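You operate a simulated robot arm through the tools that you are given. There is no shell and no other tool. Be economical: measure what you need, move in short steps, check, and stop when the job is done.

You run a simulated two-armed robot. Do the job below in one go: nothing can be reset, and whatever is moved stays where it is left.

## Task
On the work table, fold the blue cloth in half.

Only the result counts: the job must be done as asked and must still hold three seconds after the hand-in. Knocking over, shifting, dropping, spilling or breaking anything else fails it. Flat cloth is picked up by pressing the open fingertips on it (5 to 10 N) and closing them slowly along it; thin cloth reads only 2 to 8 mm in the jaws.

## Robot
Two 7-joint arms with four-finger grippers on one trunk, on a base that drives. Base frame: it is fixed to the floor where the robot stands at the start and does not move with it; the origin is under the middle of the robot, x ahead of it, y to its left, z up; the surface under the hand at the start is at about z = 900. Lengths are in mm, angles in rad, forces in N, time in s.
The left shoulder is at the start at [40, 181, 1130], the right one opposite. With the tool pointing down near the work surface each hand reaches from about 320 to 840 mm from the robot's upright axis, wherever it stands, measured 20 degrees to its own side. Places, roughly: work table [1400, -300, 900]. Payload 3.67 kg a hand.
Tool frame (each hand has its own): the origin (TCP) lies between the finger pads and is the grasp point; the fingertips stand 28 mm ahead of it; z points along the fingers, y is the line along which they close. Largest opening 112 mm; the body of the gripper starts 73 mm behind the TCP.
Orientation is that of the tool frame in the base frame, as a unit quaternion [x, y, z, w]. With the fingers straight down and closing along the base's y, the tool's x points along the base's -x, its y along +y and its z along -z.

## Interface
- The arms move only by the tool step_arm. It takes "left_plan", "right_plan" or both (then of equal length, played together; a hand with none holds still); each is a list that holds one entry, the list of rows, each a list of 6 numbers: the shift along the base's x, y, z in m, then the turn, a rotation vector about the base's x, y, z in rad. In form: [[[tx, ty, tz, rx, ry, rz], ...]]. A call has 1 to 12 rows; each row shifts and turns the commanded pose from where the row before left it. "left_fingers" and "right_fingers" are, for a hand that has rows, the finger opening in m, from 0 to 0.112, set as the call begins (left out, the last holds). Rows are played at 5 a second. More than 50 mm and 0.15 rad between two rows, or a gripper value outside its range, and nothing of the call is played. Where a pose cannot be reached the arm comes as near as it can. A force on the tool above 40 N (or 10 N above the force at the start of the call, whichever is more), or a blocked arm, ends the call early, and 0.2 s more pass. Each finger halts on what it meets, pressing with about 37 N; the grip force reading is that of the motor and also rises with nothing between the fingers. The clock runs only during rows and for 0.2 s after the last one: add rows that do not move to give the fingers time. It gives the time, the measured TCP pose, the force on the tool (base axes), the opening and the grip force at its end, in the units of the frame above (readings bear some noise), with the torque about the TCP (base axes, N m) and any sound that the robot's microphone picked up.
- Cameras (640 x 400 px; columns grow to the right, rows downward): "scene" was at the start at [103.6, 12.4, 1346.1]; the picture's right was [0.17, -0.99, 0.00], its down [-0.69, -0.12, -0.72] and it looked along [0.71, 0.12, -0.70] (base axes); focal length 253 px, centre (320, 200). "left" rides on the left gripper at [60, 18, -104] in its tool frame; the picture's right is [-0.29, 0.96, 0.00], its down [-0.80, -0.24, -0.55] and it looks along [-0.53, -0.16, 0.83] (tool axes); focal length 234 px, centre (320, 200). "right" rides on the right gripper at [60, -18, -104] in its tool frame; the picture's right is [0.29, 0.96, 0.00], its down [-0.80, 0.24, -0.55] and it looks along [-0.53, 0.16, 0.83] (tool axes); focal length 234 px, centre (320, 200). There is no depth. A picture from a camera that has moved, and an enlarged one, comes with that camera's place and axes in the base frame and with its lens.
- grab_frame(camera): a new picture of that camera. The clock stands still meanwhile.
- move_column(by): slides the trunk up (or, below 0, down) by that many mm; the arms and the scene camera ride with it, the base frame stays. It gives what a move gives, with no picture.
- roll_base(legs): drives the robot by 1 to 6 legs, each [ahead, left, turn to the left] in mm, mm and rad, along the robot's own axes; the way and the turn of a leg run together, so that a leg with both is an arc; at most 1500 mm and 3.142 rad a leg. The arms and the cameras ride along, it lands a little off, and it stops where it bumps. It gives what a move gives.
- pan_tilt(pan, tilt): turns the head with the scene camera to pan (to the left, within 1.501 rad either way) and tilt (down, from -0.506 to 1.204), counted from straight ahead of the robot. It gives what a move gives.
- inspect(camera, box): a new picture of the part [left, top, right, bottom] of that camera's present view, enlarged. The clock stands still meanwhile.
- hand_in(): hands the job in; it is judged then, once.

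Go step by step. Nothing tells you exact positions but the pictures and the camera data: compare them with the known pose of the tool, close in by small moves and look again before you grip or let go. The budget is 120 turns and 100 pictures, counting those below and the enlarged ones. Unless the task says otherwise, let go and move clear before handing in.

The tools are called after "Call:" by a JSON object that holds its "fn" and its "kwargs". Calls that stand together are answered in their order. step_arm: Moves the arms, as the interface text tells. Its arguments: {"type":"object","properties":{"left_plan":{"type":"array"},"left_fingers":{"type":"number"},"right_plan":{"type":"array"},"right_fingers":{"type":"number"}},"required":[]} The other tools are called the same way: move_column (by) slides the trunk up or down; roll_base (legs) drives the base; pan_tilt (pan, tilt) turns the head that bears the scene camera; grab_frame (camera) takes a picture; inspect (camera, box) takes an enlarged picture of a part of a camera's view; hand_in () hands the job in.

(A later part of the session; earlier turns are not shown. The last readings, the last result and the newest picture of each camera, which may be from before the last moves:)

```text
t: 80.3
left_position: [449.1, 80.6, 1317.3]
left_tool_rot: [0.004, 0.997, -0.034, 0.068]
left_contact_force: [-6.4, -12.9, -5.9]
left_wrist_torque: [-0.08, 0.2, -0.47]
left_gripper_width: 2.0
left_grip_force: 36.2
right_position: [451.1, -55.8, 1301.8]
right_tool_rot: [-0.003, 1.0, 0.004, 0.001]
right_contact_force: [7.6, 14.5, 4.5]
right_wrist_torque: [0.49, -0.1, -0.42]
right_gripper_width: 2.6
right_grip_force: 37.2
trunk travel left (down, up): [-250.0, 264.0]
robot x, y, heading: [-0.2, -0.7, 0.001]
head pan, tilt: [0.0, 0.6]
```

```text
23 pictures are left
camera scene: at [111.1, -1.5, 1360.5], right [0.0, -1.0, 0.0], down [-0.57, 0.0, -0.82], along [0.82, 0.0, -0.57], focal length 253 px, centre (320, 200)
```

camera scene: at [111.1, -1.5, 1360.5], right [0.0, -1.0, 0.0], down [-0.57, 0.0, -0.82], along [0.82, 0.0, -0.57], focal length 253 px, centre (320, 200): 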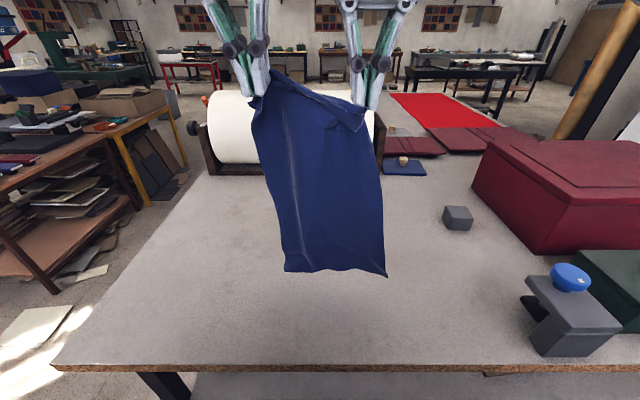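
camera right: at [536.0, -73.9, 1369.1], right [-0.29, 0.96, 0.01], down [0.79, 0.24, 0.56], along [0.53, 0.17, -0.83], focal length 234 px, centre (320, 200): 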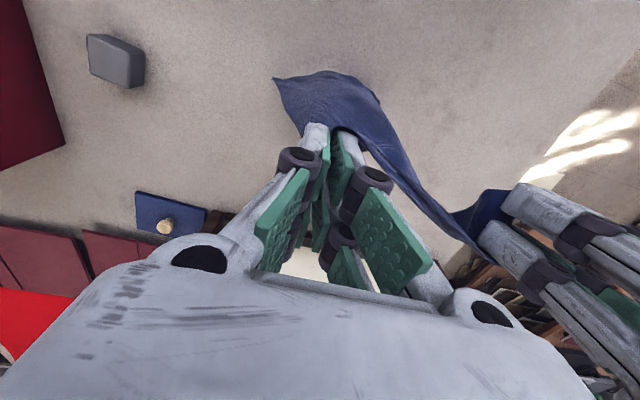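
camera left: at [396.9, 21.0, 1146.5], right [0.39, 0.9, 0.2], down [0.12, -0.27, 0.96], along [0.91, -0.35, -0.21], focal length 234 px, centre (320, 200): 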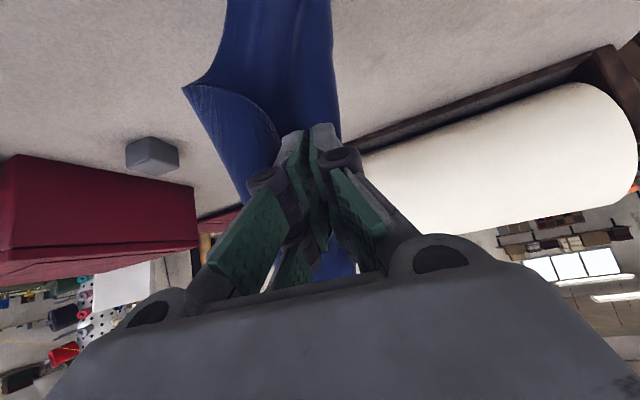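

The cloth hangs well. I'll lower until the bottom edge touches near x ≈ 450, then lay the lower half away from me while descending.

Call:
{"fn": "step_arm", "kwargs": {"left_plan": [[[0, -0.002, -0.028, 0, 0, 0], [0, -0.002, -0.026, 0, 0, 0], [0.03, 0, 0, 0, 0, 0], [0.03, 0, -0.006, 0, 0, 0], [0.03, 0, -0.016, 0, 0, 0], [0.03, 0, -0.026, 0, 0, 0], [0.03, 0, -0.03, 0, 0, 0], [0.03, 0, -0.036, 0, 0, 0], [0.02, 0, -0.036, 0, 0, 0], [0, 0, 0, 0, 0, 0], [0, 0, 0, 0, 0, 0]]], "right_plan": [[[0, 0, -0.02, 0, 0, 0], [0, 0, -0.02, 0, 0, 0], [0.03, 0, 0, 0, 0, 0], [0.03, 0, -0.006, 0, 0, 0], [0.03, 0, -0.016, 0, 0, 0], [0.03, 0, -0.026, 0, 0, 0], [0.03, 0, -0.03, 0, 0, 0], [0.03, 0, -0.036, 0, 0, 0], [0.02, 0, -0.036, 0, 0, 0], [0, 0, 0, 0, 0, 0], [0, 0, 0, 0, 0, 0]]]}}

Call:
{"fn": "grab_frame", "kwargs": {"camera": "scene"}}

```text
t: 82.8
left_position: [651.6, 75.9, 1112.3]
left_tool_rot: [0.005, 0.997, -0.034, 0.068]
left_contact_force: [-2.8, -5.7, -0.5]
left_wrist_torque: [-0.08, 0.11, -0.2]
left_gripper_width: 2.4
left_grip_force: 36.5
right_position: [649.9, -56.8, 1111.1]
right_tool_rot: [-0.003, 1.0, 0.004, 0.002]
right_contact_force: [2.5, 5.9, 1.1]
right_wrist_torque: [0.16, -0.03, -0.17]
right_gripper_width: 2.1
right_grip_force: 36.8
trunk travel left (down, up): [-250.0, 264.0]
robot x, y, heading: [-0.2, -1.4, 0.0]
head pan, tilt: [0.0, 0.6]
```

```text
22 pictures are left
camera scene: at [111.8, -1.3, 1360.4], right [0.0, -1.0, 0.0], down [-0.57, 0.0, -0.82], along [0.82, 0.0, -0.57], focal length 253 px, centre (320, 200)
```

scene: 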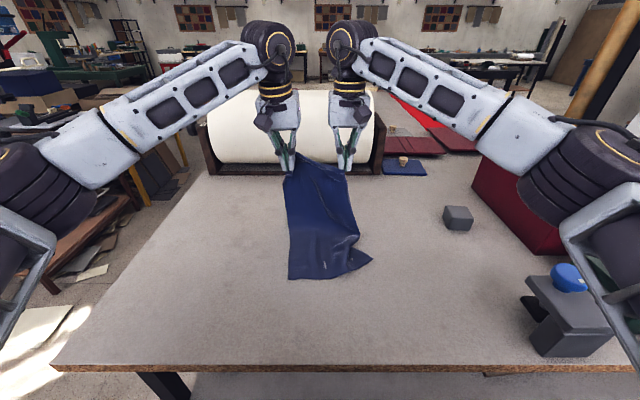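

Call:
{"fn": "inspect", "kwargs": {"camera": "scene", "box": [260, 140, 400, 290]}}

```text
2.67 times, centred on (330, 215) of scene
camera zoom: at [111.8, -1.3, 1360.4], right [0.0, -1.0, 0.0], down [-0.57, 0.0, -0.82], along [0.82, 0.0, -0.57], focal length 676 px, centre (293, 160)
```

zoom: 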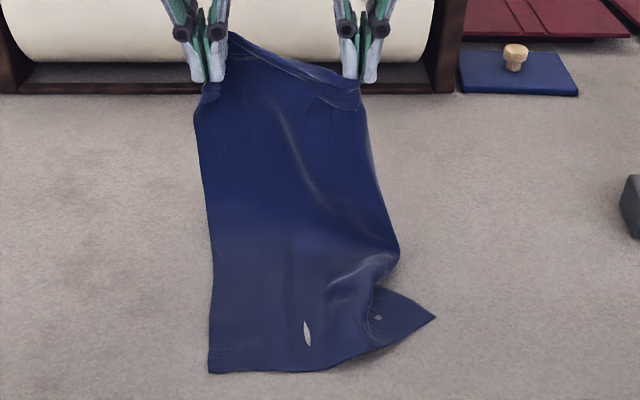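

The lower half is down, with slack on the right side. I'll pull gently away and to the right to straighten it.

Call:
{"fn": "step_arm", "kwargs": {"left_plan": [[[0.008, -0.008, -0.005, 0, 0, 0], [0.008, -0.008, -0.005, 0, 0, 0], [0.008, -0.008, -0.005, 0, 0, 0], [0.008, -0.006, -0.005, 0, 0, 0], [0, 0, 0, 0, 0, 0]]], "right_plan": [[[0.014, -0.009, -0.005, 0, 0, 0], [0.014, -0.009, -0.005, 0, 0, 0], [0.014, -0.009, -0.005, 0, 0, 0], [0.012, -0.009, -0.005, 0, 0, 0], [0, 0, 0, 0, 0, 0]]]}}

Call:
{"fn": "inspect", "kwargs": {"camera": "scene", "box": [260, 140, 400, 290]}}

```text
t: 84.0
left_position: [681.9, 45.7, 1093.6]
left_tool_rot: [0.006, 0.997, -0.034, 0.068]
left_contact_force: [0.0, -1.7, -2.2]
left_wrist_torque: [-0.02, 0.02, -0.12]
left_gripper_width: 2.3
left_grip_force: 37.9
right_position: [704.1, -91.7, 1089.8]
right_tool_rot: [-0.004, 1.0, 0.005, 0.002]
right_contact_force: [1.0, 4.6, 0.3]
right_wrist_torque: [0.08, -0.03, -0.11]
right_gripper_width: 2.3
right_grip_force: 37.3
trunk travel left (down, up): [-250.0, 264.0]
robot x, y, heading: [4.0, 0.6, 0.005]
head pan, tilt: [0.0, 0.6]
```

```text
2.67 times, centred on (330, 215) of scene
camera zoom: at [110.6, -1.0, 1360.6], right [0.0, -1.0, 0.0], down [-0.56, 0.0, -0.83], along [0.83, 0.0, -0.56], focal length 676 px, centre (293, 160)
```

zoom: 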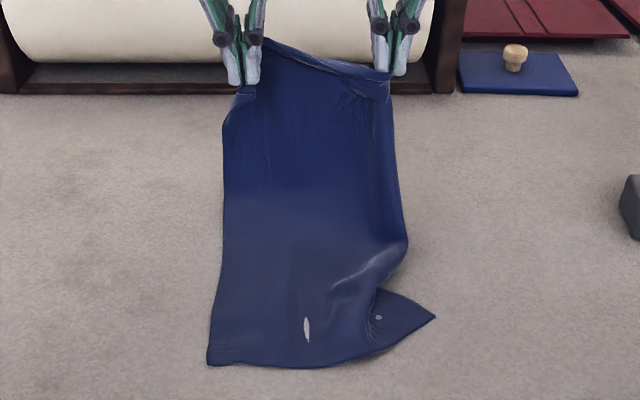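

Call:
{"fn": "step_arm", "kwargs": {"left_plan": [[[0.014, -0.004, -0.014, 0, 0, 0], [0.014, -0.004, -0.014, 0, 0, 0], [0.014, -0.004, -0.014, 0, 0, 0], [0.014, -0.004, -0.014, 0, 0, 0], [0.014, -0.004, -0.014, 0, 0, 0], [0, 0, 0, 0, 0, 0]]], "right_plan": [[[0.014, -0.005, -0.014, 0, 0, 0], [0.014, -0.005, -0.014, 0, 0, 0], [0.014, -0.005, -0.014, 0, 0, 0], [0.014, -0.005, -0.014, 0, 0, 0], [0.014, -0.005, -0.014, 0, 0, 0], [0, 0, 0, 0, 0, 0]]]}}

Call:
{"fn": "inspect", "kwargs": {"camera": "scene", "box": [260, 140, 400, 290]}}

```text
t: 85.3
left_position: [753.9, 27.1, 1026.5]
left_tool_rot: [0.006, 0.997, -0.034, 0.067]
left_contact_force: [-3.0, -10.3, -2.3]
left_wrist_torque: [-0.02, 0.1, -0.35]
left_gripper_width: 2.1
left_grip_force: 37.8
right_position: [773.4, -117.5, 1020.0]
right_tool_rot: [-0.003, 1.0, 0.005, 0.003]
right_contact_force: [2.9, 9.4, 1.9]
right_wrist_torque: [0.32, -0.04, -0.27]
right_gripper_width: 2.3
right_grip_force: 36.9
trunk travel left (down, up): [-250.0, 264.0]
robot x, y, heading: [0.5, -1.4, 0.0]
head pan, tilt: [0.0, 0.6]
```

```text
2.67 times, centred on (330, 215) of scene
camera zoom: at [110.7, -1.9, 1360.6], right [0.0, -1.0, 0.0], down [-0.56, 0.0, -0.83], along [0.83, 0.0, -0.56], focal length 676 px, centre (293, 160)
```

zoom: 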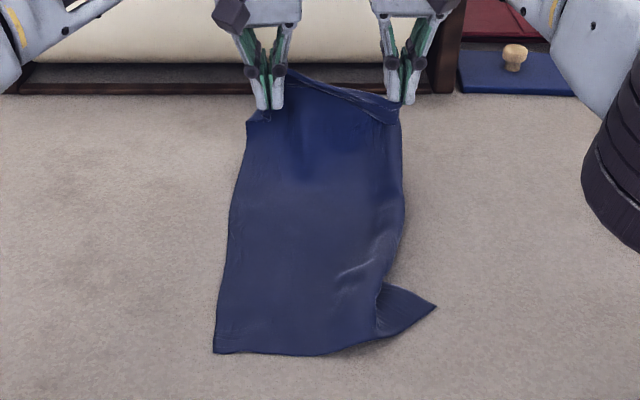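

Call:
{"fn": "step_arm", "kwargs": {"left_plan": [[[0.006, -0.006, -0.014, 0, 0, 0], [0.006, -0.006, -0.014, 0, 0, 0], [0.004, -0.004, -0.014, 0, 0, 0], [0, 0, 0, 0, 0, 0]]], "right_plan": [[[0.01, -0.007, -0.014, 0, 0, 0], [0.01, -0.007, -0.014, 0, 0, 0], [0.01, -0.005, -0.014, 0, 0, 0], [0, 0, 0, 0, 0, 0]]]}}

Call:
{"fn": "inspect", "kwargs": {"camera": "scene", "box": [260, 140, 400, 290]}}

```text
t: 86.3
left_position: [770.7, 10.1, 982.0]
left_tool_rot: [0.007, 0.997, -0.035, 0.067]
left_contact_force: [-6.8, -19.0, -2.1]
left_wrist_torque: [-0.17, 0.14, -0.66]
left_gripper_width: 2.5
left_grip_force: 37.7
right_position: [782.5, -139.3, 984.2]
right_tool_rot: [-0.004, 1.0, 0.005, 0.002]
right_contact_force: [6.4, 18.7, 2.6]
right_wrist_torque: [0.56, -0.17, -0.57]
right_gripper_width: 2.5
right_grip_force: 37.1
right hand out of reach, approached as far as the arm can: row 1, 2, 3
trunk travel left (down, up): [-250.0, 264.0]
robot x, y, heading: [1.8, -1.6, -0.005]
head pan, tilt: [0.0, 0.6]
```

```text
2.67 times, centred on (330, 215) of scene
camera zoom: at [111.0, -1.7, 1360.5], right [0.0, -1.0, 0.0], down [-0.57, 0.0, -0.82], along [0.82, 0.0, -0.57], focal length 676 px, centre (293, 160)
```

zoom: 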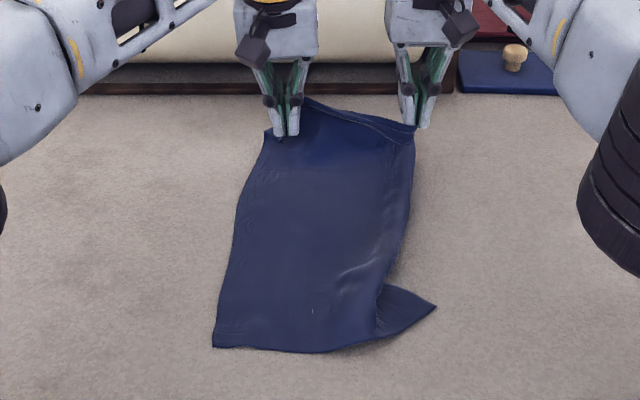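

Almost flat, but the near-right corner has a pleat because I let too much slack form. I'll lift it all again, let it hang, and re-lay it along a tighter arc closer to me.

Call:
{"fn": "step_arm", "kwargs": {"left_plan": [[[-0.03, 0.004, 0.034, 0, 0, 0], [-0.03, 0.005, 0.034, 0, 0, 0], [-0.03, 0.005, 0.034, 0, 0, 0], [-0.033, 0.005, 0.034, 0, 0, 0], [-0.034, 0.005, 0.034, 0, 0, 0], [-0.034, 0.005, 0.034, 0, 0, 0], [-0.034, 0.005, 0.034, 0, 0, 0], [-0.034, 0.005, 0.034, 0, 0, 0], [-0.034, 0.005, 0.034, 0, 0, 0], [-0.034, 0.005, 0.026, 0, 0, 0], [0, 0, 0, 0, 0, 0], [0, 0, 0, 0, 0, 0]]], "right_plan": [[[-0.031, 0.008, 0.034, 0, 0, 0], [-0.031, 0.006, 0.034, 0, 0, 0], [-0.031, 0.006, 0.034, 0, 0, 0], [-0.034, 0.006, 0.034, 0, 0, 0], [-0.035, 0.006, 0.034, 0, 0, 0], [-0.035, 0.006, 0.034, 0, 0, 0], [-0.035, 0.006, 0.034, 0, 0, 0], [-0.035, 0.006, 0.034, 0, 0, 0], [-0.035, 0.006, 0.034, 0, 0, 0], [-0.036, 0.006, 0.026, 0, 0, 0], [0, 0, 0, 0, 0, 0], [0, 0, 0, 0, 0, 0]]]}}

Call:
{"fn": "step_arm", "kwargs": {"left_plan": [[[0, 0, 0, 0, 0, 0], [0, 0, 0, 0, 0, 0], [0, 0, 0, 0, 0, 0], [0, 0, 0, 0, 0, 0], [0, 0, 0, 0, 0, 0]]]}}

Call:
{"fn": "inspect", "kwargs": {"camera": "scene", "box": [230, 60, 430, 290]}}

```text
t: 86.7
left_position: [748.4, -0.5, 1002.0]
left_tool_rot: [0.015, 0.997, -0.039, 0.067]
left_contact_force: [-4.1, -18.6, -2.1]
left_wrist_torque: [-0.09, 0.05, -0.58]
left_gripper_width: 2.3
left_grip_force: 36.5
right_position: [773.9, -156.8, 1002.4]
right_tool_rot: [0.042, 0.999, 0.017, -0.001]
right_contact_force: [3.7, 17.5, 2.7]
right_wrist_torque: [0.56, -0.09, -0.49]
right_gripper_width: 2.3
right_grip_force: 36.6
trunk travel left (down, up): [-250.0, 264.0]
robot x, y, heading: [0.1, -2.4, -0.001]
head pan, tilt: [0.0, 0.6]
stopped in row 1 (left hand): the force on the tool passed its limit at 44 N (the readings are from after the stop); the commanded pose is now the measured one
```

```text
t: 87.9
left_position: [750.4, 2.6, 999.2]
left_tool_rot: [0.013, 0.997, -0.039, 0.066]
left_contact_force: [-6.7, -29.5, -3.2]
left_wrist_torque: [-0.29, 0.19, -0.98]
left_gripper_width: 2.9
left_grip_force: 36.6
right_position: [775.9, -157.7, 1000.7]
right_tool_rot: [0.042, 0.999, 0.015, -0.002]
right_contact_force: [6.2, 30.0, 3.4]
right_wrist_torque: [0.9, -0.13, -0.81]
right_gripper_width: 3.2
right_grip_force: 36.6
trunk travel left (down, up): [-250.0, 264.0]
robot x, y, heading: [-1.7, -0.0, -0.004]
head pan, tilt: [0.0, 0.6]
```

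```text
1.74 times, centred on (330, 175) of scene
camera zoom: at [111.4, -1.3, 1360.5], right [0.0, -1.0, 0.0], down [-0.57, 0.0, -0.82], along [0.82, 0.0, -0.57], focal length 441 px, centre (303, 244)
```

zoom: 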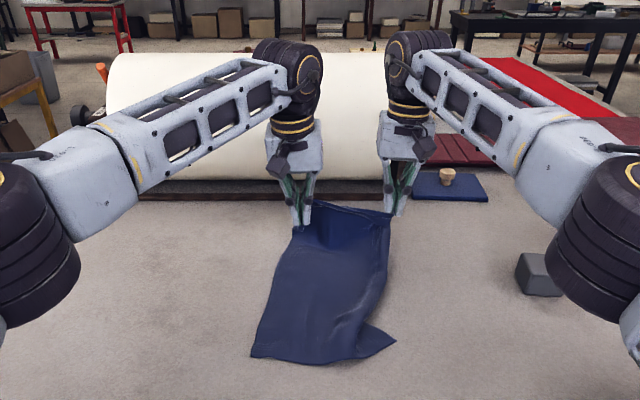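

The tension tripped the stop. I'll relax the span between the hands first, then continue the lift.

Call:
{"fn": "step_arm", "kwargs": {"left_plan": [[[0, -0.004, 0.005, 0, 0, 0], [-0.005, -0.002, 0.015, 0, 0, 0], [-0.03, 0.004, 0.033, 0, 0, 0], [-0.034, 0.008, 0.034, 0, 0, 0], [-0.034, 0.008, 0.034, 0, 0, 0], [-0.034, 0.008, 0.034, 0, 0, 0], [-0.034, 0.008, 0.034, 0, 0, 0], [-0.034, 0.008, 0.034, 0, 0, 0], [-0.034, 0.008, 0.034, 0, 0, 0], [-0.034, 0.007, 0.034, 0, 0, 0], [-0.034, 0.006, 0.03, 0, 0, 0], [0, 0, 0, 0, 0, 0]]], "right_plan": [[[0, 0.008, 0.005, 0, 0, 0.04], [-0.014, 0.008, 0.015, 0, 0, 0.044], [-0.034, 0.004, 0.033, 0, 0, 0], [-0.036, 0.008, 0.034, 0, 0, 0], [-0.036, 0.008, 0.034, 0, 0, 0], [-0.036, 0.008, 0.034, 0, 0, 0], [-0.036, 0.008, 0.034, 0, 0, 0], [-0.036, 0.008, 0.034, 0, 0, 0], [-0.036, 0.008, 0.034, 0, 0, 0], [-0.036, 0.007, 0.034, 0, 0, 0], [-0.036, 0.006, 0.03, 0, 0, 0], [0, 0, 0, 0, 0, 0]]]}}

Call:
{"fn": "step_arm", "kwargs": {"left_plan": [[[0, 0, 0, 0, 0, 0], [0, 0, 0, 0, 0, 0], [0, 0, 0, 0, 0, 0], [0, 0, 0, 0, 0, 0], [0, 0, 0, 0, 0, 0]]]}}

Call:
{"fn": "inspect", "kwargs": {"camera": "scene", "box": [230, 60, 430, 290]}}

```text
refused: row 4 steps farther than a row can; nothing moved
```

```text
t: 89.1
left_position: [748.4, 2.7, 1001.2]
left_tool_rot: [0.013, 0.997, -0.039, 0.066]
left_contact_force: [-6.6, -29.5, -3.1]
left_wrist_torque: [-0.26, 0.19, -0.95]
left_gripper_width: 2.8
left_grip_force: 37.2
right_position: [776.7, -156.8, 1000.4]
right_tool_rot: [0.043, 0.999, 0.015, -0.002]
right_contact_force: [6.8, 30.2, 3.0]
right_wrist_torque: [0.84, -0.08, -0.81]
right_gripper_width: 3.0
right_grip_force: 36.7
trunk travel left (down, up): [-250.0, 264.0]
robot x, y, heading: [2.2, -3.0, 0.002]
head pan, tilt: [0.0, 0.6]
```

```text
1.74 times, centred on (330, 175) of scene
camera zoom: at [111.2, -1.4, 1360.5], right [0.0, -1.0, 0.0], down [-0.57, 0.0, -0.82], along [0.82, 0.0, -0.57], focal length 441 px, centre (303, 244)
```

zoom: 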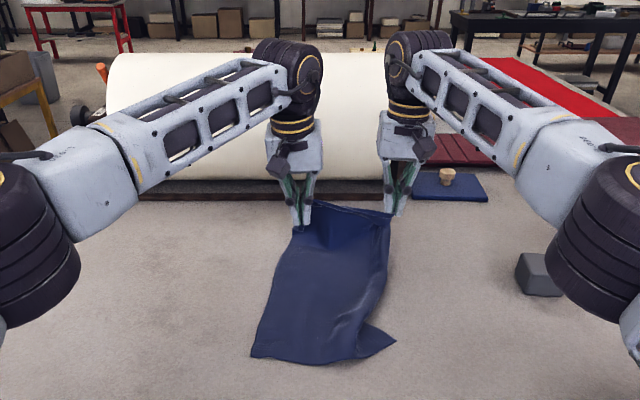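

Call:
{"fn": "step_arm", "kwargs": {"left_plan": [[[0, -0.004, 0.005, 0, 0, 0], [-0.005, -0.002, 0.015, 0, 0, 0], [-0.03, 0.004, 0.033, 0, 0, 0], [-0.033, 0.008, 0.034, 0, 0, 0], [-0.033, 0.008, 0.034, 0, 0, 0], [-0.033, 0.008, 0.034, 0, 0, 0], [-0.033, 0.008, 0.034, 0, 0, 0], [-0.033, 0.008, 0.034, 0, 0, 0], [-0.033, 0.008, 0.034, 0, 0, 0], [-0.033, 0.007, 0.034, 0, 0, 0], [-0.033, 0.006, 0.03, 0, 0, 0], [0, 0, 0, 0, 0, 0]]], "right_plan": [[[0, 0.008, 0.005, 0, 0, 0.04], [-0.02, 0.008, 0.015, 0, 0, 0.044], [-0.035, 0.004, 0.033, 0, 0, 0], [-0.034, 0.008, 0.034, 0, 0, 0], [-0.034, 0.008, 0.034, 0, 0, 0], [-0.034, 0.008, 0.034, 0, 0, 0], [-0.034, 0.008, 0.034, 0, 0, 0], [-0.034, 0.008, 0.034, 0, 0, 0], [-0.034, 0.008, 0.034, 0, 0, 0], [-0.034, 0.007, 0.034, 0, 0, 0], [-0.034, 0.006, 0.03, 0, 0, 0], [0, 0, 0, 0, 0, 0]]]}}

Call:
{"fn": "step_arm", "kwargs": {"left_plan": [[[0, 0, 0, 0, 0, 0], [0, 0, 0, 0, 0, 0], [0, 0, 0, 0, 0, 0], [0, 0, 0, 0, 0, 0], [0, 0, 0, 0, 0, 0]]]}}

Call:
{"fn": "inspect", "kwargs": {"camera": "scene", "box": [230, 60, 430, 290]}}

```text
t: 91.7
left_position: [453.6, 61.4, 1321.4]
left_tool_rot: [0.012, 0.997, -0.038, 0.066]
left_contact_force: [-8.6, -17.2, -2.4]
left_wrist_torque: [-0.13, 0.24, -0.71]
left_gripper_width: 2.6
left_grip_force: 36.9
right_position: [450.3, -79.7, 1318.8]
right_tool_rot: [0.003, 1.0, 0.013, -0.002]
right_contact_force: [9.5, 17.5, 2.9]
right_wrist_torque: [0.58, -0.12, -0.64]
right_gripper_width: 2.5
right_grip_force: 36.8
trunk travel left (down, up): [-250.0, 264.0]
robot x, y, heading: [2.5, -0.1, 0.002]
head pan, tilt: [0.0, 0.6]
```

```text
t: 92.9
left_position: [450.1, 61.3, 1321.5]
left_tool_rot: [0.012, 0.997, -0.038, 0.066]
left_contact_force: [-9.3, -17.4, -4.0]
left_wrist_torque: [-0.12, 0.17, -0.67]
left_gripper_width: 2.9
left_grip_force: 37.4
right_position: [447.7, -79.4, 1320.1]
right_tool_rot: [0.001, 1.0, 0.014, -0.002]
right_contact_force: [9.1, 17.8, 3.1]
right_wrist_torque: [0.56, -0.16, -0.64]
right_gripper_width: 2.7
right_grip_force: 37.5
trunk travel left (down, up): [-250.0, 264.0]
robot x, y, heading: [1.4, -1.7, -0.0]
head pan, tilt: [0.0, 0.6]
```

```text
1.74 times, centred on (330, 175) of scene
camera zoom: at [111.2, -1.3, 1360.5], right [0.0, -1.0, 0.0], down [-0.57, 0.0, -0.82], along [0.82, 0.0, -0.57], focal length 441 px, centre (303, 244)
```

zoom: 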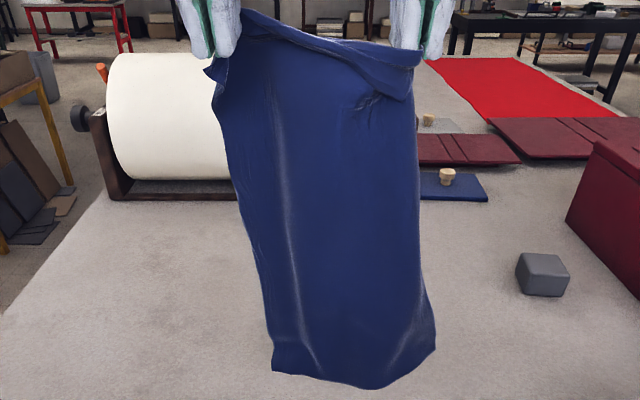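

It hangs nicely, though its right lower corner curls away from me. I'll set the right hand 25 mm nearer to compensate, lower until it touches, then follow a tight arc.

Call:
{"fn": "step_arm", "kwargs": {"left_plan": [[[0, -0.003, -0.018, 0, 0, 0], [0, 0, -0.018, 0, 0, 0], [0, 0, -0.018, 0, 0, 0], [0, 0, 0, 0, 0, 0], [0.024, 0, -0.003, 0, 0, 0], [0.024, 0, -0.003, 0, 0, 0], [0.024, 0, -0.005, 0, 0, 0], [0.023, 0, -0.006, 0, 0, 0], [0.022, 0, -0.008, 0, 0, 0], [0.022, 0, -0.009, 0, 0, 0], [0.021, 0, -0.011, 0, 0, 0], [0.021, 0, -0.012, 0, 0, 0]]], "right_plan": [[[-0.01, 0, -0.018, 0, 0, 0], [-0.01, 0, -0.018, 0, 0, 0], [-0.005, 0, -0.018, 0, 0, 0], [0, 0, 0, 0, 0, 0], [0.024, 0, -0.003, 0, 0, 0], [0.024, 0, -0.003, 0, 0, 0], [0.024, 0, -0.005, 0, 0, 0], [0.023, 0, -0.006, 0, 0, 0], [0.022, 0, -0.008, 0, 0, 0], [0.022, 0, -0.009, 0, 0, 0], [0.021, 0, -0.011, 0, 0, 0], [0.021, 0, -0.012, 0, 0, 0]]]}}

Call:
{"fn": "inspect", "kwargs": {"camera": "scene", "box": [230, 100, 430, 290]}}

```text
t: 93.9
left_position: [449.1, 54.6, 1263.6]
left_tool_rot: [0.017, 0.997, -0.039, 0.065]
left_contact_force: [-13.8, -16.7, -2.7]
left_wrist_torque: [-0.14, 0.24, -0.75]
left_gripper_width: 2.6
left_grip_force: 37.4
right_position: [423.3, -74.0, 1267.9]
right_tool_rot: [0.005, 1.0, 0.019, 0.0]
right_contact_force: [13.8, 16.6, 1.8]
right_wrist_torque: [0.48, -0.34, -0.72]
right_gripper_width: 2.3
right_grip_force: 36.7
trunk travel left (down, up): [-250.0, 264.0]
robot x, y, heading: [0.7, 0.6, -0.003]
head pan, tilt: [0.0, 0.6]
stopped in row 4 (right hand): the force on the tool passed its limit at 40 N (the readings are from after the stop); the commanded pose is now the measured one
```

```text
2.11 times, centred on (330, 195) of scene
camera zoom: at [110.8, -1.6, 1360.6], right [0.0, -1.0, 0.0], down [-0.56, 0.0, -0.83], along [0.83, 0.0, -0.56], focal length 533 px, centre (299, 210)
```

zoom: 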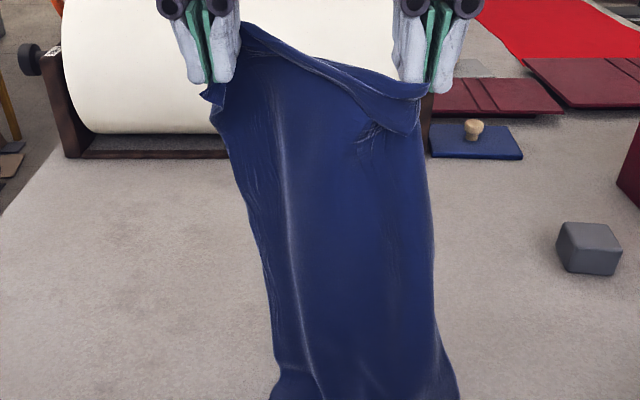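

Still too much tension between the hands. I'll relax the span and run the first half of the arc.

Call:
{"fn": "step_arm", "kwargs": {"left_plan": [[[0, -0.005, 0, 0, 0, 0], [0, -0.004, 0, 0, 0, 0], [0.024, 0, -0.003, 0, 0, 0], [0.024, 0, -0.003, 0, 0, 0], [0.024, 0, -0.005, 0, 0, 0], [0.023, 0, -0.006, 0, 0, 0], [0.022, 0, -0.008, 0, 0, 0], [0.022, 0, -0.009, 0, 0, 0], [0.021, 0, -0.011, 0, 0, 0], [0.021, 0, -0.012, 0, 0, 0], [0, 0, 0, 0, 0, 0]]], "right_plan": [[[0, 0.004, 0, 0, 0, 0], [0, 0.002, 0, 0, 0, 0], [0.024, 0, -0.003, 0, 0, 0], [0.024, 0, -0.003, 0, 0, 0], [0.024, 0, -0.005, 0, 0, 0], [0.023, 0, -0.006, 0, 0, 0], [0.022, 0, -0.008, 0, 0, 0], [0.022, 0, -0.009, 0, 0, 0], [0.021, 0, -0.011, 0, 0, 0], [0.021, 0, -0.012, 0, 0, 0], [0, 0, 0, 0, 0, 0]]]}}

Call:
{"fn": "grab_frame", "kwargs": {"camera": "scene"}}

```text
t: 96.3
left_position: [634.9, 50.4, 1207.6]
left_tool_rot: [0.013, 0.997, -0.039, 0.066]
left_contact_force: [-7.8, -7.0, -1.2]
left_wrist_torque: [-0.03, 0.1, -0.33]
left_gripper_width: 2.4
left_grip_force: 37.1
right_position: [603.4, -68.0, 1210.1]
right_tool_rot: [0.003, 1.0, 0.016, -0.001]
right_contact_force: [6.9, 6.8, 1.2]
right_wrist_torque: [0.2, -0.19, -0.34]
right_gripper_width: 2.2
right_grip_force: 37.6
trunk travel left (down, up): [-250.0, 264.0]
robot x, y, heading: [2.5, -3.2, 0.003]
head pan, tilt: [0.0, 0.6]
```

```text
13 pictures are left
camera scene: at [110.1, -1.5, 1360.6], right [0.0, -1.0, 0.0], down [-0.56, 0.0, -0.83], along [0.83, 0.0, -0.56], focal length 253 px, centre (320, 200)
```

scene: 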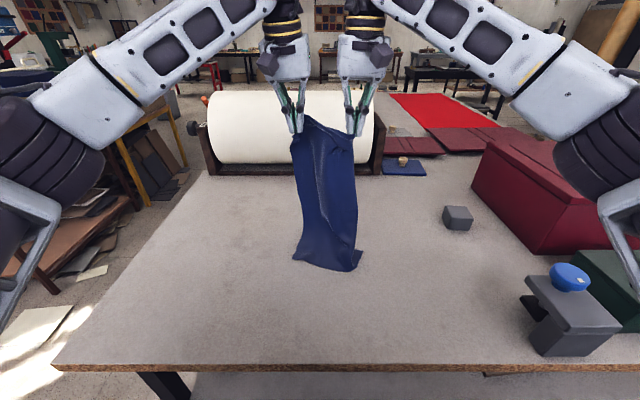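

The bottom edge slid to x ≈ 530 but lies fairly even. I'll lay the rest of the lower half from here, with the fold line near x ≈ 725.

Call:
{"fn": "step_arm", "kwargs": {"left_plan": [[[0.02, 0, -0.01, 0, 0, 0], [0.02, 0, -0.015, 0, 0, 0], [0.018, 0.002, -0.02, 0, 0, 0], [0.016, 0.002, -0.024, 0, 0, 0], [0.012, 0.002, -0.026, 0, 0, 0], [0.008, 0.002, -0.026, 0, 0, 0], [0, 0, -0.02, 0, 0, 0], [0, 0, 0, 0, 0, 0]]], "right_plan": [[[0.02, -0.002, -0.01, 0, 0, 0], [0.02, -0.002, -0.015, 0, 0, 0], [0.018, -0.002, -0.02, 0, 0, 0], [0.016, -0.002, -0.024, 0, 0, 0], [0.014, -0.002, -0.026, 0, 0, 0], [0.012, -0.002, -0.026, 0, 0, 0], [0, 0, -0.02, 0, 0, 0], [0, 0, 0, 0, 0, 0]]]}}

Call:
{"fn": "inspect", "kwargs": {"camera": "scene", "box": [260, 120, 400, 280]}}

```text
t: 98.1
left_position: [725.9, 54.5, 1066.8]
left_tool_rot: [0.015, 0.997, -0.04, 0.065]
left_contact_force: [-17.0, -22.5, -2.3]
left_wrist_torque: [-0.21, 0.29, -0.97]
left_gripper_width: 2.7
left_grip_force: 37.6
right_position: [704.0, -81.2, 1068.0]
right_tool_rot: [0.004, 1.0, 0.017, 0.0]
right_contact_force: [16.8, 23.6, 3.9]
right_wrist_torque: [0.66, -0.44, -0.9]
right_gripper_width: 2.4
right_grip_force: 36.9
trunk travel left (down, up): [-250.0, 264.0]
robot x, y, heading: [-1.9, 3.2, 0.005]
head pan, tilt: [0.0, 0.6]
```

```text
2.50 times, centred on (330, 200) of scene
camera zoom: at [110.7, -1.4, 1360.6], right [0.0, -1.0, 0.0], down [-0.56, 0.0, -0.83], along [0.83, 0.0, -0.56], focal length 633 px, centre (295, 200)
```

zoom: 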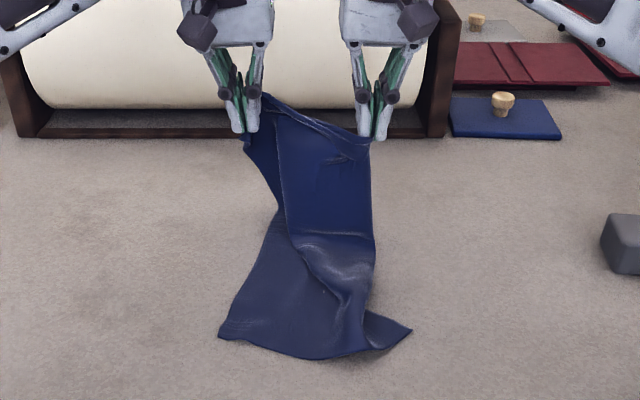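

A diagonal wrinkle remains. I'll pull away at low height to flatten the lower half.

Call:
{"fn": "step_arm", "kwargs": {"left_plan": [[[0.004, -0.006, -0.01, 0, 0, 0], [0.01, -0.004, -0.014, 0, 0, 0], [0.012, 0, -0.014, 0, 0, 0], [0.012, 0, -0.014, 0, 0, 0], [0.012, 0, -0.014, 0, 0, 0], [0, 0, 0, 0, 0, 0]]], "right_plan": [[[0.01, 0.002, -0.01, 0, 0, 0], [0.016, -0.003, -0.014, 0, 0, 0], [0.016, -0.003, -0.014, 0, 0, 0], [0.016, -0.003, -0.014, 0, 0, 0], [0.014, -0.003, -0.014, 0, 0, 0], [0, 0, 0, 0, 0, 0]]]}}

Call:
{"fn": "inspect", "kwargs": {"camera": "scene", "box": [260, 120, 400, 280]}}

```text
t: 99.5
left_position: [773.5, 46.7, 1000.7]
left_tool_rot: [0.014, 0.997, -0.04, 0.064]
left_contact_force: [-7.0, -12.2, -1.8]
left_wrist_torque: [-0.11, 0.11, -0.45]
left_gripper_width: 2.7
left_grip_force: 37.2
right_position: [769.9, -93.5, 1002.3]
right_tool_rot: [0.003, 1.0, 0.017, 0.0]
right_contact_force: [6.1, 12.1, 1.6]
right_wrist_torque: [0.41, -0.15, -0.4]
right_gripper_width: 2.4
right_grip_force: 37.8
right hand out of reach, approached as far as the arm can: row 5
trunk travel left (down, up): [-250.0, 264.0]
robot x, y, heading: [-3.2, 3.0, -0.002]
head pan, tilt: [0.0, 0.6]
```

```text
2.50 times, centred on (330, 200) of scene
camera zoom: at [110.6, -1.5, 1360.6], right [0.0, -1.0, 0.0], down [-0.56, 0.0, -0.83], along [0.83, 0.0, -0.56], focal length 633 px, centre (295, 200)
```

zoom: 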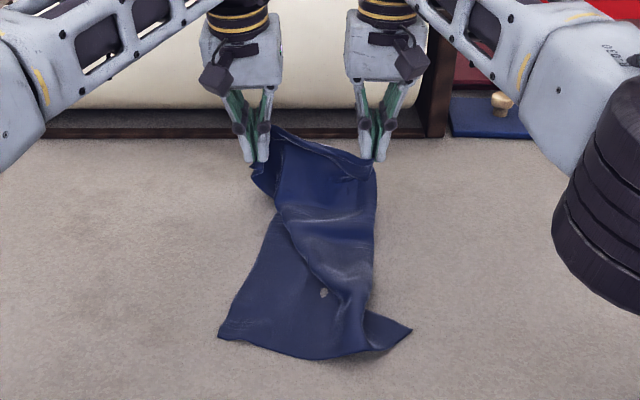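

The re-lay is worse because of how far out it is. I'll lift once more, return to x ≈ 445 with a relaxed span, and lay it as in the first try.

Call:
{"fn": "step_arm", "kwargs": {"left_plan": [[[-0.0322, -0.002, 0.0319, 0, 0, 0], [-0.0322, 0, 0.0319, 0, 0, 0], [-0.0322, 0, 0.0319, 0, 0, 0], [-0.0322, 0.001, 0.0319, 0, 0, 0], [-0.0322, 0.001, 0.0319, 0, 0, 0], [-0.0322, 0.001, 0.0319, 0, 0, 0], [-0.0322, 0.001, 0.0319, 0, 0, 0], [-0.0322, 0.001, 0.0319, 0, 0, 0], [-0.0322, 0.001, 0.0319, 0, 0, 0], [-0.0322, 0.001, 0.0319, 0, 0, 0], [0, 0, 0, 0, 0, 0], [0, 0, 0, 0, 0, 0]]], "right_plan": [[[-0.033, 0.004, 0.0319, 0, 0, 0], [-0.033, 0.004, 0.0319, 0, 0, 0], [-0.033, 0.003, 0.0319, 0, 0, 0], [-0.033, 0.003, 0.0319, 0, 0, 0], [-0.033, 0.003, 0.0319, 0, 0, 0], [-0.033, 0.002, 0.0319, 0, 0, 0], [-0.033, 0.002, 0.0319, 0, 0, 0], [-0.033, 0.002, 0.0319, 0, 0, 0], [-0.033, 0.002, 0.0319, 0, 0, 0], [-0.033, 0.002, 0.0319, 0, 0, 0], [0, 0, 0, 0, 0, 0], [0, 0, 0, 0, 0, 0]]]}}

Call:
{"fn": "step_arm", "kwargs": {"left_plan": [[[0, 0, 0, 0, 0, 0], [0, 0, 0, 0, 0, 0], [0, 0, 0, 0, 0, 0], [0, 0, 0, 0, 0, 0], [0, 0, 0, 0, 0, 0], [0, 0, 0, 0, 0, 0], [0, 0, 0, 0, 0, 0], [0, 0, 0, 0, 0, 0]]]}}

Call:
{"fn": "pan_tilt", "kwargs": {"pan": 0.0, "tilt": 0.7}}

Call:
{"fn": "grab_frame", "kwargs": {"camera": "scene"}}

```text
t: 102.1
left_position: [455.5, 47.0, 1320.4]
left_tool_rot: [0.014, 0.997, -0.039, 0.066]
left_contact_force: [-0.9, -0.8, 1.0]
left_wrist_torque: [0.01, 0.03, -0.05]
left_gripper_width: 2.4
left_grip_force: 37.0
right_position: [442.6, -69.3, 1323.8]
right_tool_rot: [0.003, 1.0, 0.016, 0.0]
right_contact_force: [1.1, -0.1, 0.6]
right_wrist_torque: [0.04, -0.04, -0.05]
right_gripper_width: 2.2
right_grip_force: 36.6
trunk travel left (down, up): [-250.0, 264.0]
robot x, y, heading: [-0.4, 2.8, 0.003]
head pan, tilt: [0.0, 0.6]
```

```text
t: 103.9
left_position: [456.0, 47.4, 1319.8]
left_tool_rot: [0.014, 0.997, -0.04, 0.067]
left_contact_force: [-1.5, -1.0, -0.7]
left_wrist_torque: [0.0, 0.0, -0.03]
left_gripper_width: 2.6
left_grip_force: 37.8
right_position: [442.9, -69.1, 1325.0]
right_tool_rot: [0.004, 1.0, 0.016, -0.001]
right_contact_force: [1.2, 1.5, 0.1]
right_wrist_torque: [-0.02, -0.01, -0.04]
right_gripper_width: 2.2
right_grip_force: 36.8
trunk travel left (down, up): [-250.0, 264.0]
robot x, y, heading: [3.0, 2.2, 0.001]
head pan, tilt: [0.0, 0.6]
```

```text
t: 104.5
left_position: [456.2, 48.0, 1319.8]
left_tool_rot: [0.014, 0.997, -0.039, 0.066]
left_contact_force: [-1.7, -1.0, -0.4]
left_wrist_torque: [0.02, 0.01, -0.02]
left_gripper_width: 2.2
left_grip_force: 36.1
right_position: [442.3, -68.6, 1323.0]
right_tool_rot: [0.004, 1.0, 0.017, 0.0]
right_contact_force: [0.4, 0.7, -0.2]
right_wrist_torque: [0.05, -0.04, -0.04]
right_gripper_width: 2.5
right_grip_force: 37.0
trunk travel left (down, up): [-250.0, 264.0]
robot x, y, heading: [0.2, 2.9, 0.001]
head pan, tilt: [0.0, 0.7]
```

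```text
10 pictures are left
camera scene: at [107.6, -1.4, 1351.9], right [0.0, -1.0, 0.0], down [-0.64, 0.0, -0.77], along [0.77, 0.0, -0.64], focal length 253 px, centre (320, 200)
```

scene: 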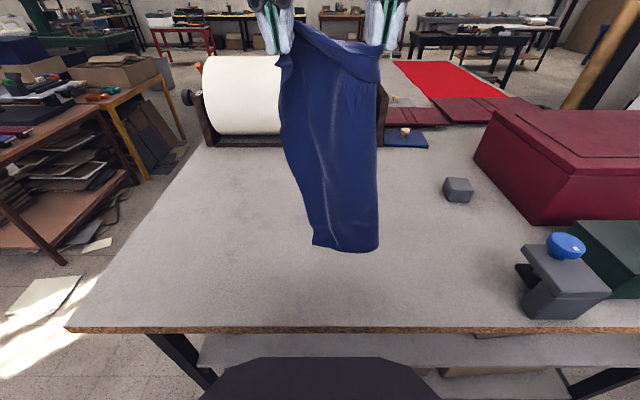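

Without tension it curls, so I'll restore a moderate stretch, lower it and lay it.

Call:
{"fn": "step_arm", "kwargs": {"left_plan": [[[0, 0.006, -0.012, 0, 0, 0], [0, 0.004, -0.014, 0, 0, 0], [0, 0, -0.014, 0, 0, 0], [0, 0, -0.008, 0, 0, 0], [0.03, 0, 0, 0, 0, 0], [0.03, 0, -0.006, 0, 0, 0], [0.03, 0, -0.016, 0, 0, 0], [0.03, 0, -0.026, 0, 0, 0], [0.03, 0, -0.03, 0, 0, 0], [0.03, 0, -0.036, 0, 0, 0], [0.02, 0, -0.036, 0, 0, 0], [0, 0, 0, 0, 0, 0]]], "right_plan": [[[0, -0.004, -0.012, 0, 0, 0], [0, -0.002, -0.014, 0, 0, 0], [0, 0, -0.014, 0, 0, 0], [0, 0, -0.008, 0, 0, 0], [0.03, 0, 0, 0, 0, 0], [0.03, 0, -0.006, 0, 0, 0], [0.03, 0, -0.016, 0, 0, 0], [0.03, 0, -0.026, 0, 0, 0], [0.03, 0, -0.03, 0, 0, 0], [0.03, 0, -0.036, 0, 0, 0], [0.02, 0, -0.036, 0, 0, 0], [0, 0, 0, 0, 0, 0]]]}}

Call:
{"fn": "step_arm", "kwargs": {"left_plan": [[[0.014, -0.004, -0.008, 0, 0, 0], [0.014, -0.004, -0.01, 0, 0, 0], [0.014, -0.004, -0.012, 0, 0, 0], [0.014, -0.003, -0.014, 0, 0, 0], [0.014, -0.003, -0.014, 0, 0, 0], [0.014, -0.003, -0.014, 0, 0, 0], [0.01, -0.003, -0.014, 0, 0, 0], [0, 0, 0, 0, 0, 0]]], "right_plan": [[[0.016, -0.004, -0.008, 0, 0, 0], [0.016, -0.004, -0.01, 0, 0, 0], [0.016, -0.004, -0.012, 0, 0, 0], [0.016, -0.003, -0.014, 0, 0, 0], [0.016, -0.003, -0.014, 0, 0, 0], [0.016, -0.003, -0.014, 0, 0, 0], [0.01, -0.003, -0.014, 0, 0, 0], [0, 0, 0, 0, 0, 0]]]}}

Call:
{"fn": "inspect", "kwargs": {"camera": "scene", "box": [250, 120, 410, 270]}}

```text
t: 107.2
left_position: [655.4, 60.7, 1120.6]
left_tool_rot: [0.013, 0.997, -0.038, 0.066]
left_contact_force: [-6.7, -10.0, -0.3]
left_wrist_torque: [-0.06, 0.07, -0.39]
left_gripper_width: 2.3
left_grip_force: 37.0
right_position: [643.0, -72.5, 1126.7]
right_tool_rot: [0.003, 1.0, 0.017, 0.0]
right_contact_force: [6.7, 9.2, 1.2]
right_wrist_torque: [0.33, -0.19, -0.33]
right_gripper_width: 2.1
right_grip_force: 37.1
trunk travel left (down, up): [-250.0, 264.0]
robot x, y, heading: [-1.3, 1.4, 0.003]
head pan, tilt: [0.0, 0.7]
```

```text
t: 109.0
left_position: [750.1, 37.1, 1036.2]
left_tool_rot: [0.014, 0.997, -0.039, 0.066]
left_contact_force: [-2.8, -4.6, -1.5]
left_wrist_torque: [-0.06, 0.04, -0.21]
left_gripper_width: 2.6
left_grip_force: 37.2
right_position: [748.0, -97.0, 1037.2]
right_tool_rot: [0.003, 1.0, 0.017, -0.002]
right_contact_force: [1.9, 5.3, 0.7]
right_wrist_torque: [0.15, -0.05, -0.16]
right_gripper_width: 2.3
right_grip_force: 37.1
trunk travel left (down, up): [-250.0, 264.0]
robot x, y, heading: [2.2, 0.6, 0.003]
head pan, tilt: [0.0, 0.7]
```

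```text
2.67 times, centred on (330, 195) of scene
camera zoom: at [107.1, -1.3, 1351.9], right [0.0, -1.0, 0.0], down [-0.64, 0.0, -0.77], along [0.77, 0.0, -0.64], focal length 676 px, centre (293, 213)
```

zoom: 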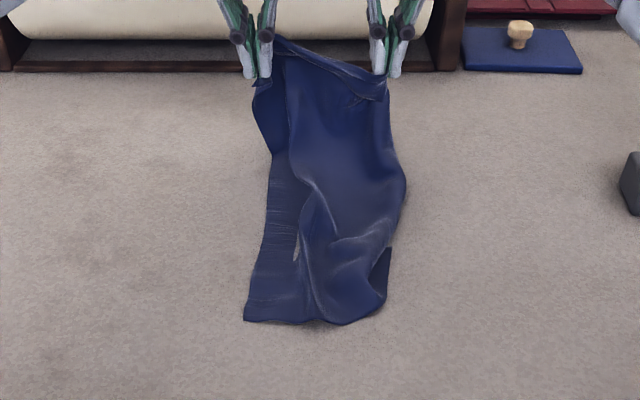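

It went down with lengthwise folds because I laid it before the stretch had time to flatten it. I'll lift again, stretch the hands to 142 mm apart, wait, and then lay.

Call:
{"fn": "step_arm", "kwargs": {"left_plan": [[[-0.0328, 0.003, 0.0316, 0, 0, 0], [-0.0328, 0.003, 0.0316, 0, 0, 0], [-0.0328, 0.003, 0.0316, 0, 0, 0], [-0.0328, 0.003, 0.0316, 0, 0, 0], [-0.0328, 0.004, 0.0316, 0, 0, 0], [-0.0328, 0.004, 0.0316, 0, 0, 0], [-0.0328, 0.004, 0.0316, 0, 0, 0], [-0.0328, 0.004, 0.0316, 0, 0, 0], [-0.0328, 0.004, 0.0316, 0, 0, 0], [0, 0, 0.012, 0, 0, 0], [0, 0.002, 0.012, 0, 0, 0], [0, 0, 0, 0, 0, 0]]], "right_plan": [[[-0.0335, 0.003, 0.0315, 0, 0, 0], [-0.0335, 0.003, 0.0315, 0, 0, 0], [-0.0335, 0.003, 0.0315, 0, 0, 0], [-0.0335, 0.003, 0.0315, 0, 0, 0], [-0.0335, 0.003, 0.0315, 0, 0, 0], [-0.0335, 0.003, 0.0315, 0, 0, 0], [-0.0335, 0.003, 0.0315, 0, 0, 0], [-0.0335, 0.003, 0.0315, 0, 0, 0], [-0.0335, 0.003, 0.0315, 0, 0, 0], [0, 0, 0.012, 0, 0, 0], [0, -0.003, 0.012, 0, 0, 0], [0, 0, 0, 0, 0, 0]]]}}

Call:
{"fn": "step_arm", "kwargs": {"left_plan": [[[0, 0, 0, 0, 0, 0], [0, 0, 0, 0, 0, 0], [0, 0, 0, 0, 0, 0], [0, 0, 0, 0, 0, 0], [0, 0, 0, 0, 0, 0], [0, 0, 0, 0, 0, 0], [0, 0, 0, 0, 0, 0], [0, 0, 0, 0, 0, 0], [0, 0, 0, 0, 0, 0], [0, 0, 0, 0, 0, 0], [0, 0, 0, 0, 0, 0], [0, 0, 0, 0, 0, 0]]]}}

```text
t: 111.5
left_position: [452.5, 69.2, 1346.5]
left_tool_rot: [0.016, 0.997, -0.039, 0.066]
left_contact_force: [-9.5, -16.9, -3.1]
left_wrist_torque: [-0.14, 0.18, -0.59]
left_gripper_width: 2.9
left_grip_force: 37.5
right_position: [445.9, -70.3, 1344.7]
right_tool_rot: [0.003, 1.0, 0.017, -0.001]
right_contact_force: [9.6, 17.5, 2.9]
right_wrist_torque: [0.55, -0.18, -0.55]
right_gripper_width: 2.3
right_grip_force: 36.8
trunk travel left (down, up): [-250.0, 264.0]
robot x, y, heading: [1.5, -0.7, 0.001]
head pan, tilt: [0.0, 0.7]
```

```text
t: 114.2
left_position: [453.0, 70.5, 1347.6]
left_tool_rot: [0.013, 0.997, -0.039, 0.066]
left_contact_force: [-9.8, -19.2, -3.6]
left_wrist_torque: [-0.16, 0.26, -0.69]
left_gripper_width: 2.3
left_grip_force: 37.7
right_position: [448.4, -72.0, 1344.2]
right_tool_rot: [0.004, 1.0, 0.017, -0.001]
right_contact_force: [9.4, 18.2, 4.2]
right_wrist_torque: [0.58, -0.21, -0.61]
right_gripper_width: 2.5
right_grip_force: 36.9
trunk travel left (down, up): [-250.0, 264.0]
robot x, y, heading: [0.4, 2.2, -0.001]
head pan, tilt: [0.0, 0.7]
```

Call:
{"fn": "step_arm", "kwargs": {"left_plan": [[[0, 0, -0.014, 0, 0, 0], [0, 0, -0.014, 0, 0, 0], [0, 0, -0.014, 0, 0, 0], [0, 0, -0.014, 0, 0, 0], [0, 0, -0.014, 0, 0, 0], [0, 0, -0.012, 0, 0, 0], [0.015, 0, 0, 0, 0, 0], [0.015, 0, 0, 0, 0, 0], [0.015, 0, -0.003, 0, 0, 0], [0.015, 0, -0.003, 0, 0, 0], [0.015, 0, -0.008, 0, 0, 0], [0.015, 0, -0.008, 0, 0, 0]]], "right_plan": [[[-0.003, 0, -0.014, 0, 0, 0], [-0.003, 0, -0.014, 0, 0, 0], [0, 0, -0.014, 0, 0, 0], [0, 0, -0.014, 0, 0, 0], [0, 0, -0.014, 0, 0, 0], [0, 0, -0.012, 0, 0, 0], [0.015, 0, 0, 0, 0, 0], [0.015, 0, 0, 0, 0, 0], [0.015, 0, -0.003, 0, 0, 0], [0.015, 0, -0.003, 0, 0, 0], [0.015, 0, -0.008, 0, 0, 0], [0.015, 0, -0.008, 0, 0, 0]]]}}

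Call:
{"fn": "step_arm", "kwargs": {"left_plan": [[[0.015, 0, -0.013, 0, 0, 0], [0.015, 0, -0.013, 0, 0, 0], [0.015, 0, -0.015, 0, 0, 0], [0.015, 0, -0.015, 0, 0, 0], [0.015, 0, -0.018, 0, 0, 0], [0.015, 0, -0.018, 0, 0, 0], [0.014, -0.003, -0.014, 0, 0, 0], [0.014, -0.003, -0.014, 0, 0, 0], [0.014, -0.003, -0.014, 0, 0, 0], [0.014, -0.003, -0.014, 0, 0, 0], [0, 0, 0, 0, 0, 0]]], "right_plan": [[[0.015, 0, -0.013, 0, 0, 0], [0.015, 0, -0.013, 0, 0, 0], [0.015, 0, -0.015, 0, 0, 0], [0.015, 0, -0.015, 0, 0, 0], [0.015, 0, -0.018, 0, 0, 0], [0.015, 0, -0.018, 0, 0, 0], [0.015, -0.004, -0.014, 0, 0, 0], [0.015, -0.004, -0.014, 0, 0, 0], [0.015, -0.004, -0.014, 0, 0, 0], [0.015, -0.004, -0.014, 0, 0, 0], [0, 0, 0, 0, 0, 0]]]}}

Call:
{"fn": "inspect", "kwargs": {"camera": "scene", "box": [250, 120, 410, 280]}}

```text
t: 116.8
left_position: [544.9, 71.3, 1240.4]
left_tool_rot: [0.014, 0.997, -0.039, 0.064]
left_contact_force: [-13.3, -21.7, -3.8]
left_wrist_torque: [-0.17, 0.24, -0.82]
left_gripper_width: 2.6
left_grip_force: 37.3
right_position: [535.8, -70.6, 1240.2]
right_tool_rot: [0.004, 1.0, 0.019, 0.0]
right_contact_force: [13.7, 22.3, 3.3]
right_wrist_torque: [0.75, -0.26, -0.79]
right_gripper_width: 2.5
right_grip_force: 36.5
trunk travel left (down, up): [-250.0, 264.0]
robot x, y, heading: [1.6, 0.8, -0.004]
head pan, tilt: [0.0, 0.7]
```

```text
t: 119.2
left_position: [685.8, 58.1, 1093.3]
left_tool_rot: [0.015, 0.997, -0.04, 0.065]
left_contact_force: [-14.0, -25.6, -3.5]
left_wrist_torque: [-0.23, 0.24, -1.02]
left_gripper_width: 2.6
left_grip_force: 36.7
right_position: [680.2, -88.3, 1094.5]
right_tool_rot: [0.003, 1.0, 0.019, 0.001]
right_contact_force: [13.8, 27.4, 3.6]
right_wrist_torque: [0.86, -0.32, -0.88]
right_gripper_width: 2.3
right_grip_force: 36.8
trunk travel left (down, up): [-250.0, 264.0]
robot x, y, heading: [-1.8, -0.0, 0.004]
head pan, tilt: [0.0, 0.7]
```

```text
2.50 times, centred on (330, 200) of scene
camera zoom: at [107.0, -1.2, 1352.0], right [0.0, -1.0, 0.0], down [-0.64, 0.0, -0.77], along [0.77, 0.0, -0.64], focal length 633 px, centre (295, 200)
```

zoom: 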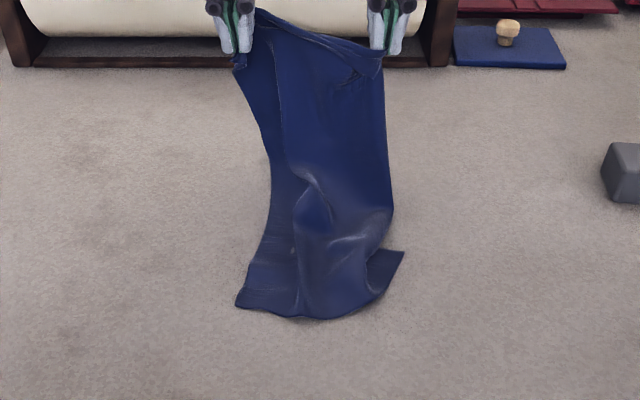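

The lower layer still has a lengthwise fold. My first lay gave the best result, so I'll repeat that setup exactly (equal x, left hand 15 mm higher, same span) and check the hang once before lowering.

Call:
{"fn": "step_arm", "kwargs": {"left_plan": [[[-0.0295, 0.0028, 0.0324, 0, 0, 0], [-0.0295, 0.0028, 0.0324, 0, 0, 0], [-0.0295, 0.0028, 0.0324, 0, 0, 0], [-0.0295, 0.0028, 0.0324, 0, 0, 0], [-0.0295, 0.0028, 0.0324, 0, 0, 0], [-0.0295, 0.0028, 0.0324, 0, 0, 0], [-0.0295, 0.0028, 0.0324, 0, 0, 0], [-0.0295, 0.0028, 0.0324, 0, 0, 0], [0, 0, 0, 0, 0, 0], [0, 0, 0, 0, 0, 0], [0, 0, 0, 0, 0, 0], [0, 0, 0, 0, 0, 0]]], "right_plan": [[[-0.0288, 0.004, 0.0304, 0, 0, 0], [-0.0288, 0.004, 0.0304, 0, 0, 0], [-0.0288, 0.004, 0.0304, 0, 0, 0], [-0.0288, 0.004, 0.0304, 0, 0, 0], [-0.0288, 0.004, 0.0304, 0, 0, 0], [-0.0288, 0.004, 0.0304, 0, 0, 0], [-0.0288, 0.004, 0.0304, 0, 0, 0], [-0.0288, 0.004, 0.0304, 0, 0, 0], [0, 0, 0, 0, 0, 0], [0, 0, 0, 0, 0, 0], [0, 0, 0, 0, 0, 0], [0, 0, 0, 0, 0, 0]]]}}

Call:
{"fn": "step_arm", "kwargs": {"left_plan": [[[0, 0, 0, 0, 0, 0], [0, 0, 0, 0, 0, 0], [0, 0, 0, 0, 0, 0], [0, 0, 0, 0, 0, 0], [0, 0, 0, 0, 0, 0], [0, 0, 0, 0, 0, 0], [0, 0, 0, 0, 0, 0], [0, 0, 0, 0, 0, 0], [0, 0, 0, 0, 0, 0], [0, 0, 0, 0, 0, 0]]]}}

Call:
{"fn": "grab_frame", "kwargs": {"camera": "scene"}}

```text
t: 121.8
left_position: [454.9, 79.8, 1356.1]
left_tool_rot: [0.013, 0.997, -0.039, 0.065]
left_contact_force: [-5.6, -10.1, -4.5]
left_wrist_torque: [-0.01, 0.13, -0.41]
left_gripper_width: 2.6
left_grip_force: 37.6
right_position: [448.6, -53.2, 1339.2]
right_tool_rot: [0.003, 1.0, 0.017, -0.002]
right_contact_force: [6.3, 9.2, 3.5]
right_wrist_torque: [0.34, -0.09, -0.36]
right_gripper_width: 2.5
right_grip_force: 36.9
trunk travel left (down, up): [-250.0, 264.0]
robot x, y, heading: [0.3, 0.4, -0.001]
head pan, tilt: [0.0, 0.7]
```

```text
t: 124.0
left_position: [453.5, 80.2, 1355.4]
left_tool_rot: [0.015, 0.997, -0.04, 0.065]
left_contact_force: [-6.4, -10.1, -3.5]
left_wrist_torque: [-0.09, 0.19, -0.42]
left_gripper_width: 2.3
left_grip_force: 37.5
right_position: [449.2, -54.5, 1337.8]
right_tool_rot: [0.004, 1.0, 0.018, -0.001]
right_contact_force: [5.9, 10.4, 3.7]
right_wrist_torque: [0.35, -0.07, -0.37]
right_gripper_width: 2.6
right_grip_force: 36.7
trunk travel left (down, up): [-250.0, 264.0]
robot x, y, heading: [-2.5, 0.1, -0.005]
head pan, tilt: [0.0, 0.7]
```

```text
7 pictures are left
camera scene: at [107.6, -1.4, 1351.9], right [0.0, -1.0, 0.0], down [-0.64, 0.0, -0.76], along [0.76, 0.0, -0.64], focal length 253 px, centre (320, 200)
```

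scene: 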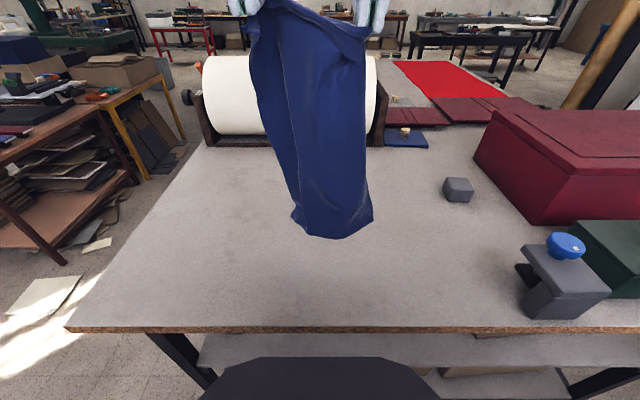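

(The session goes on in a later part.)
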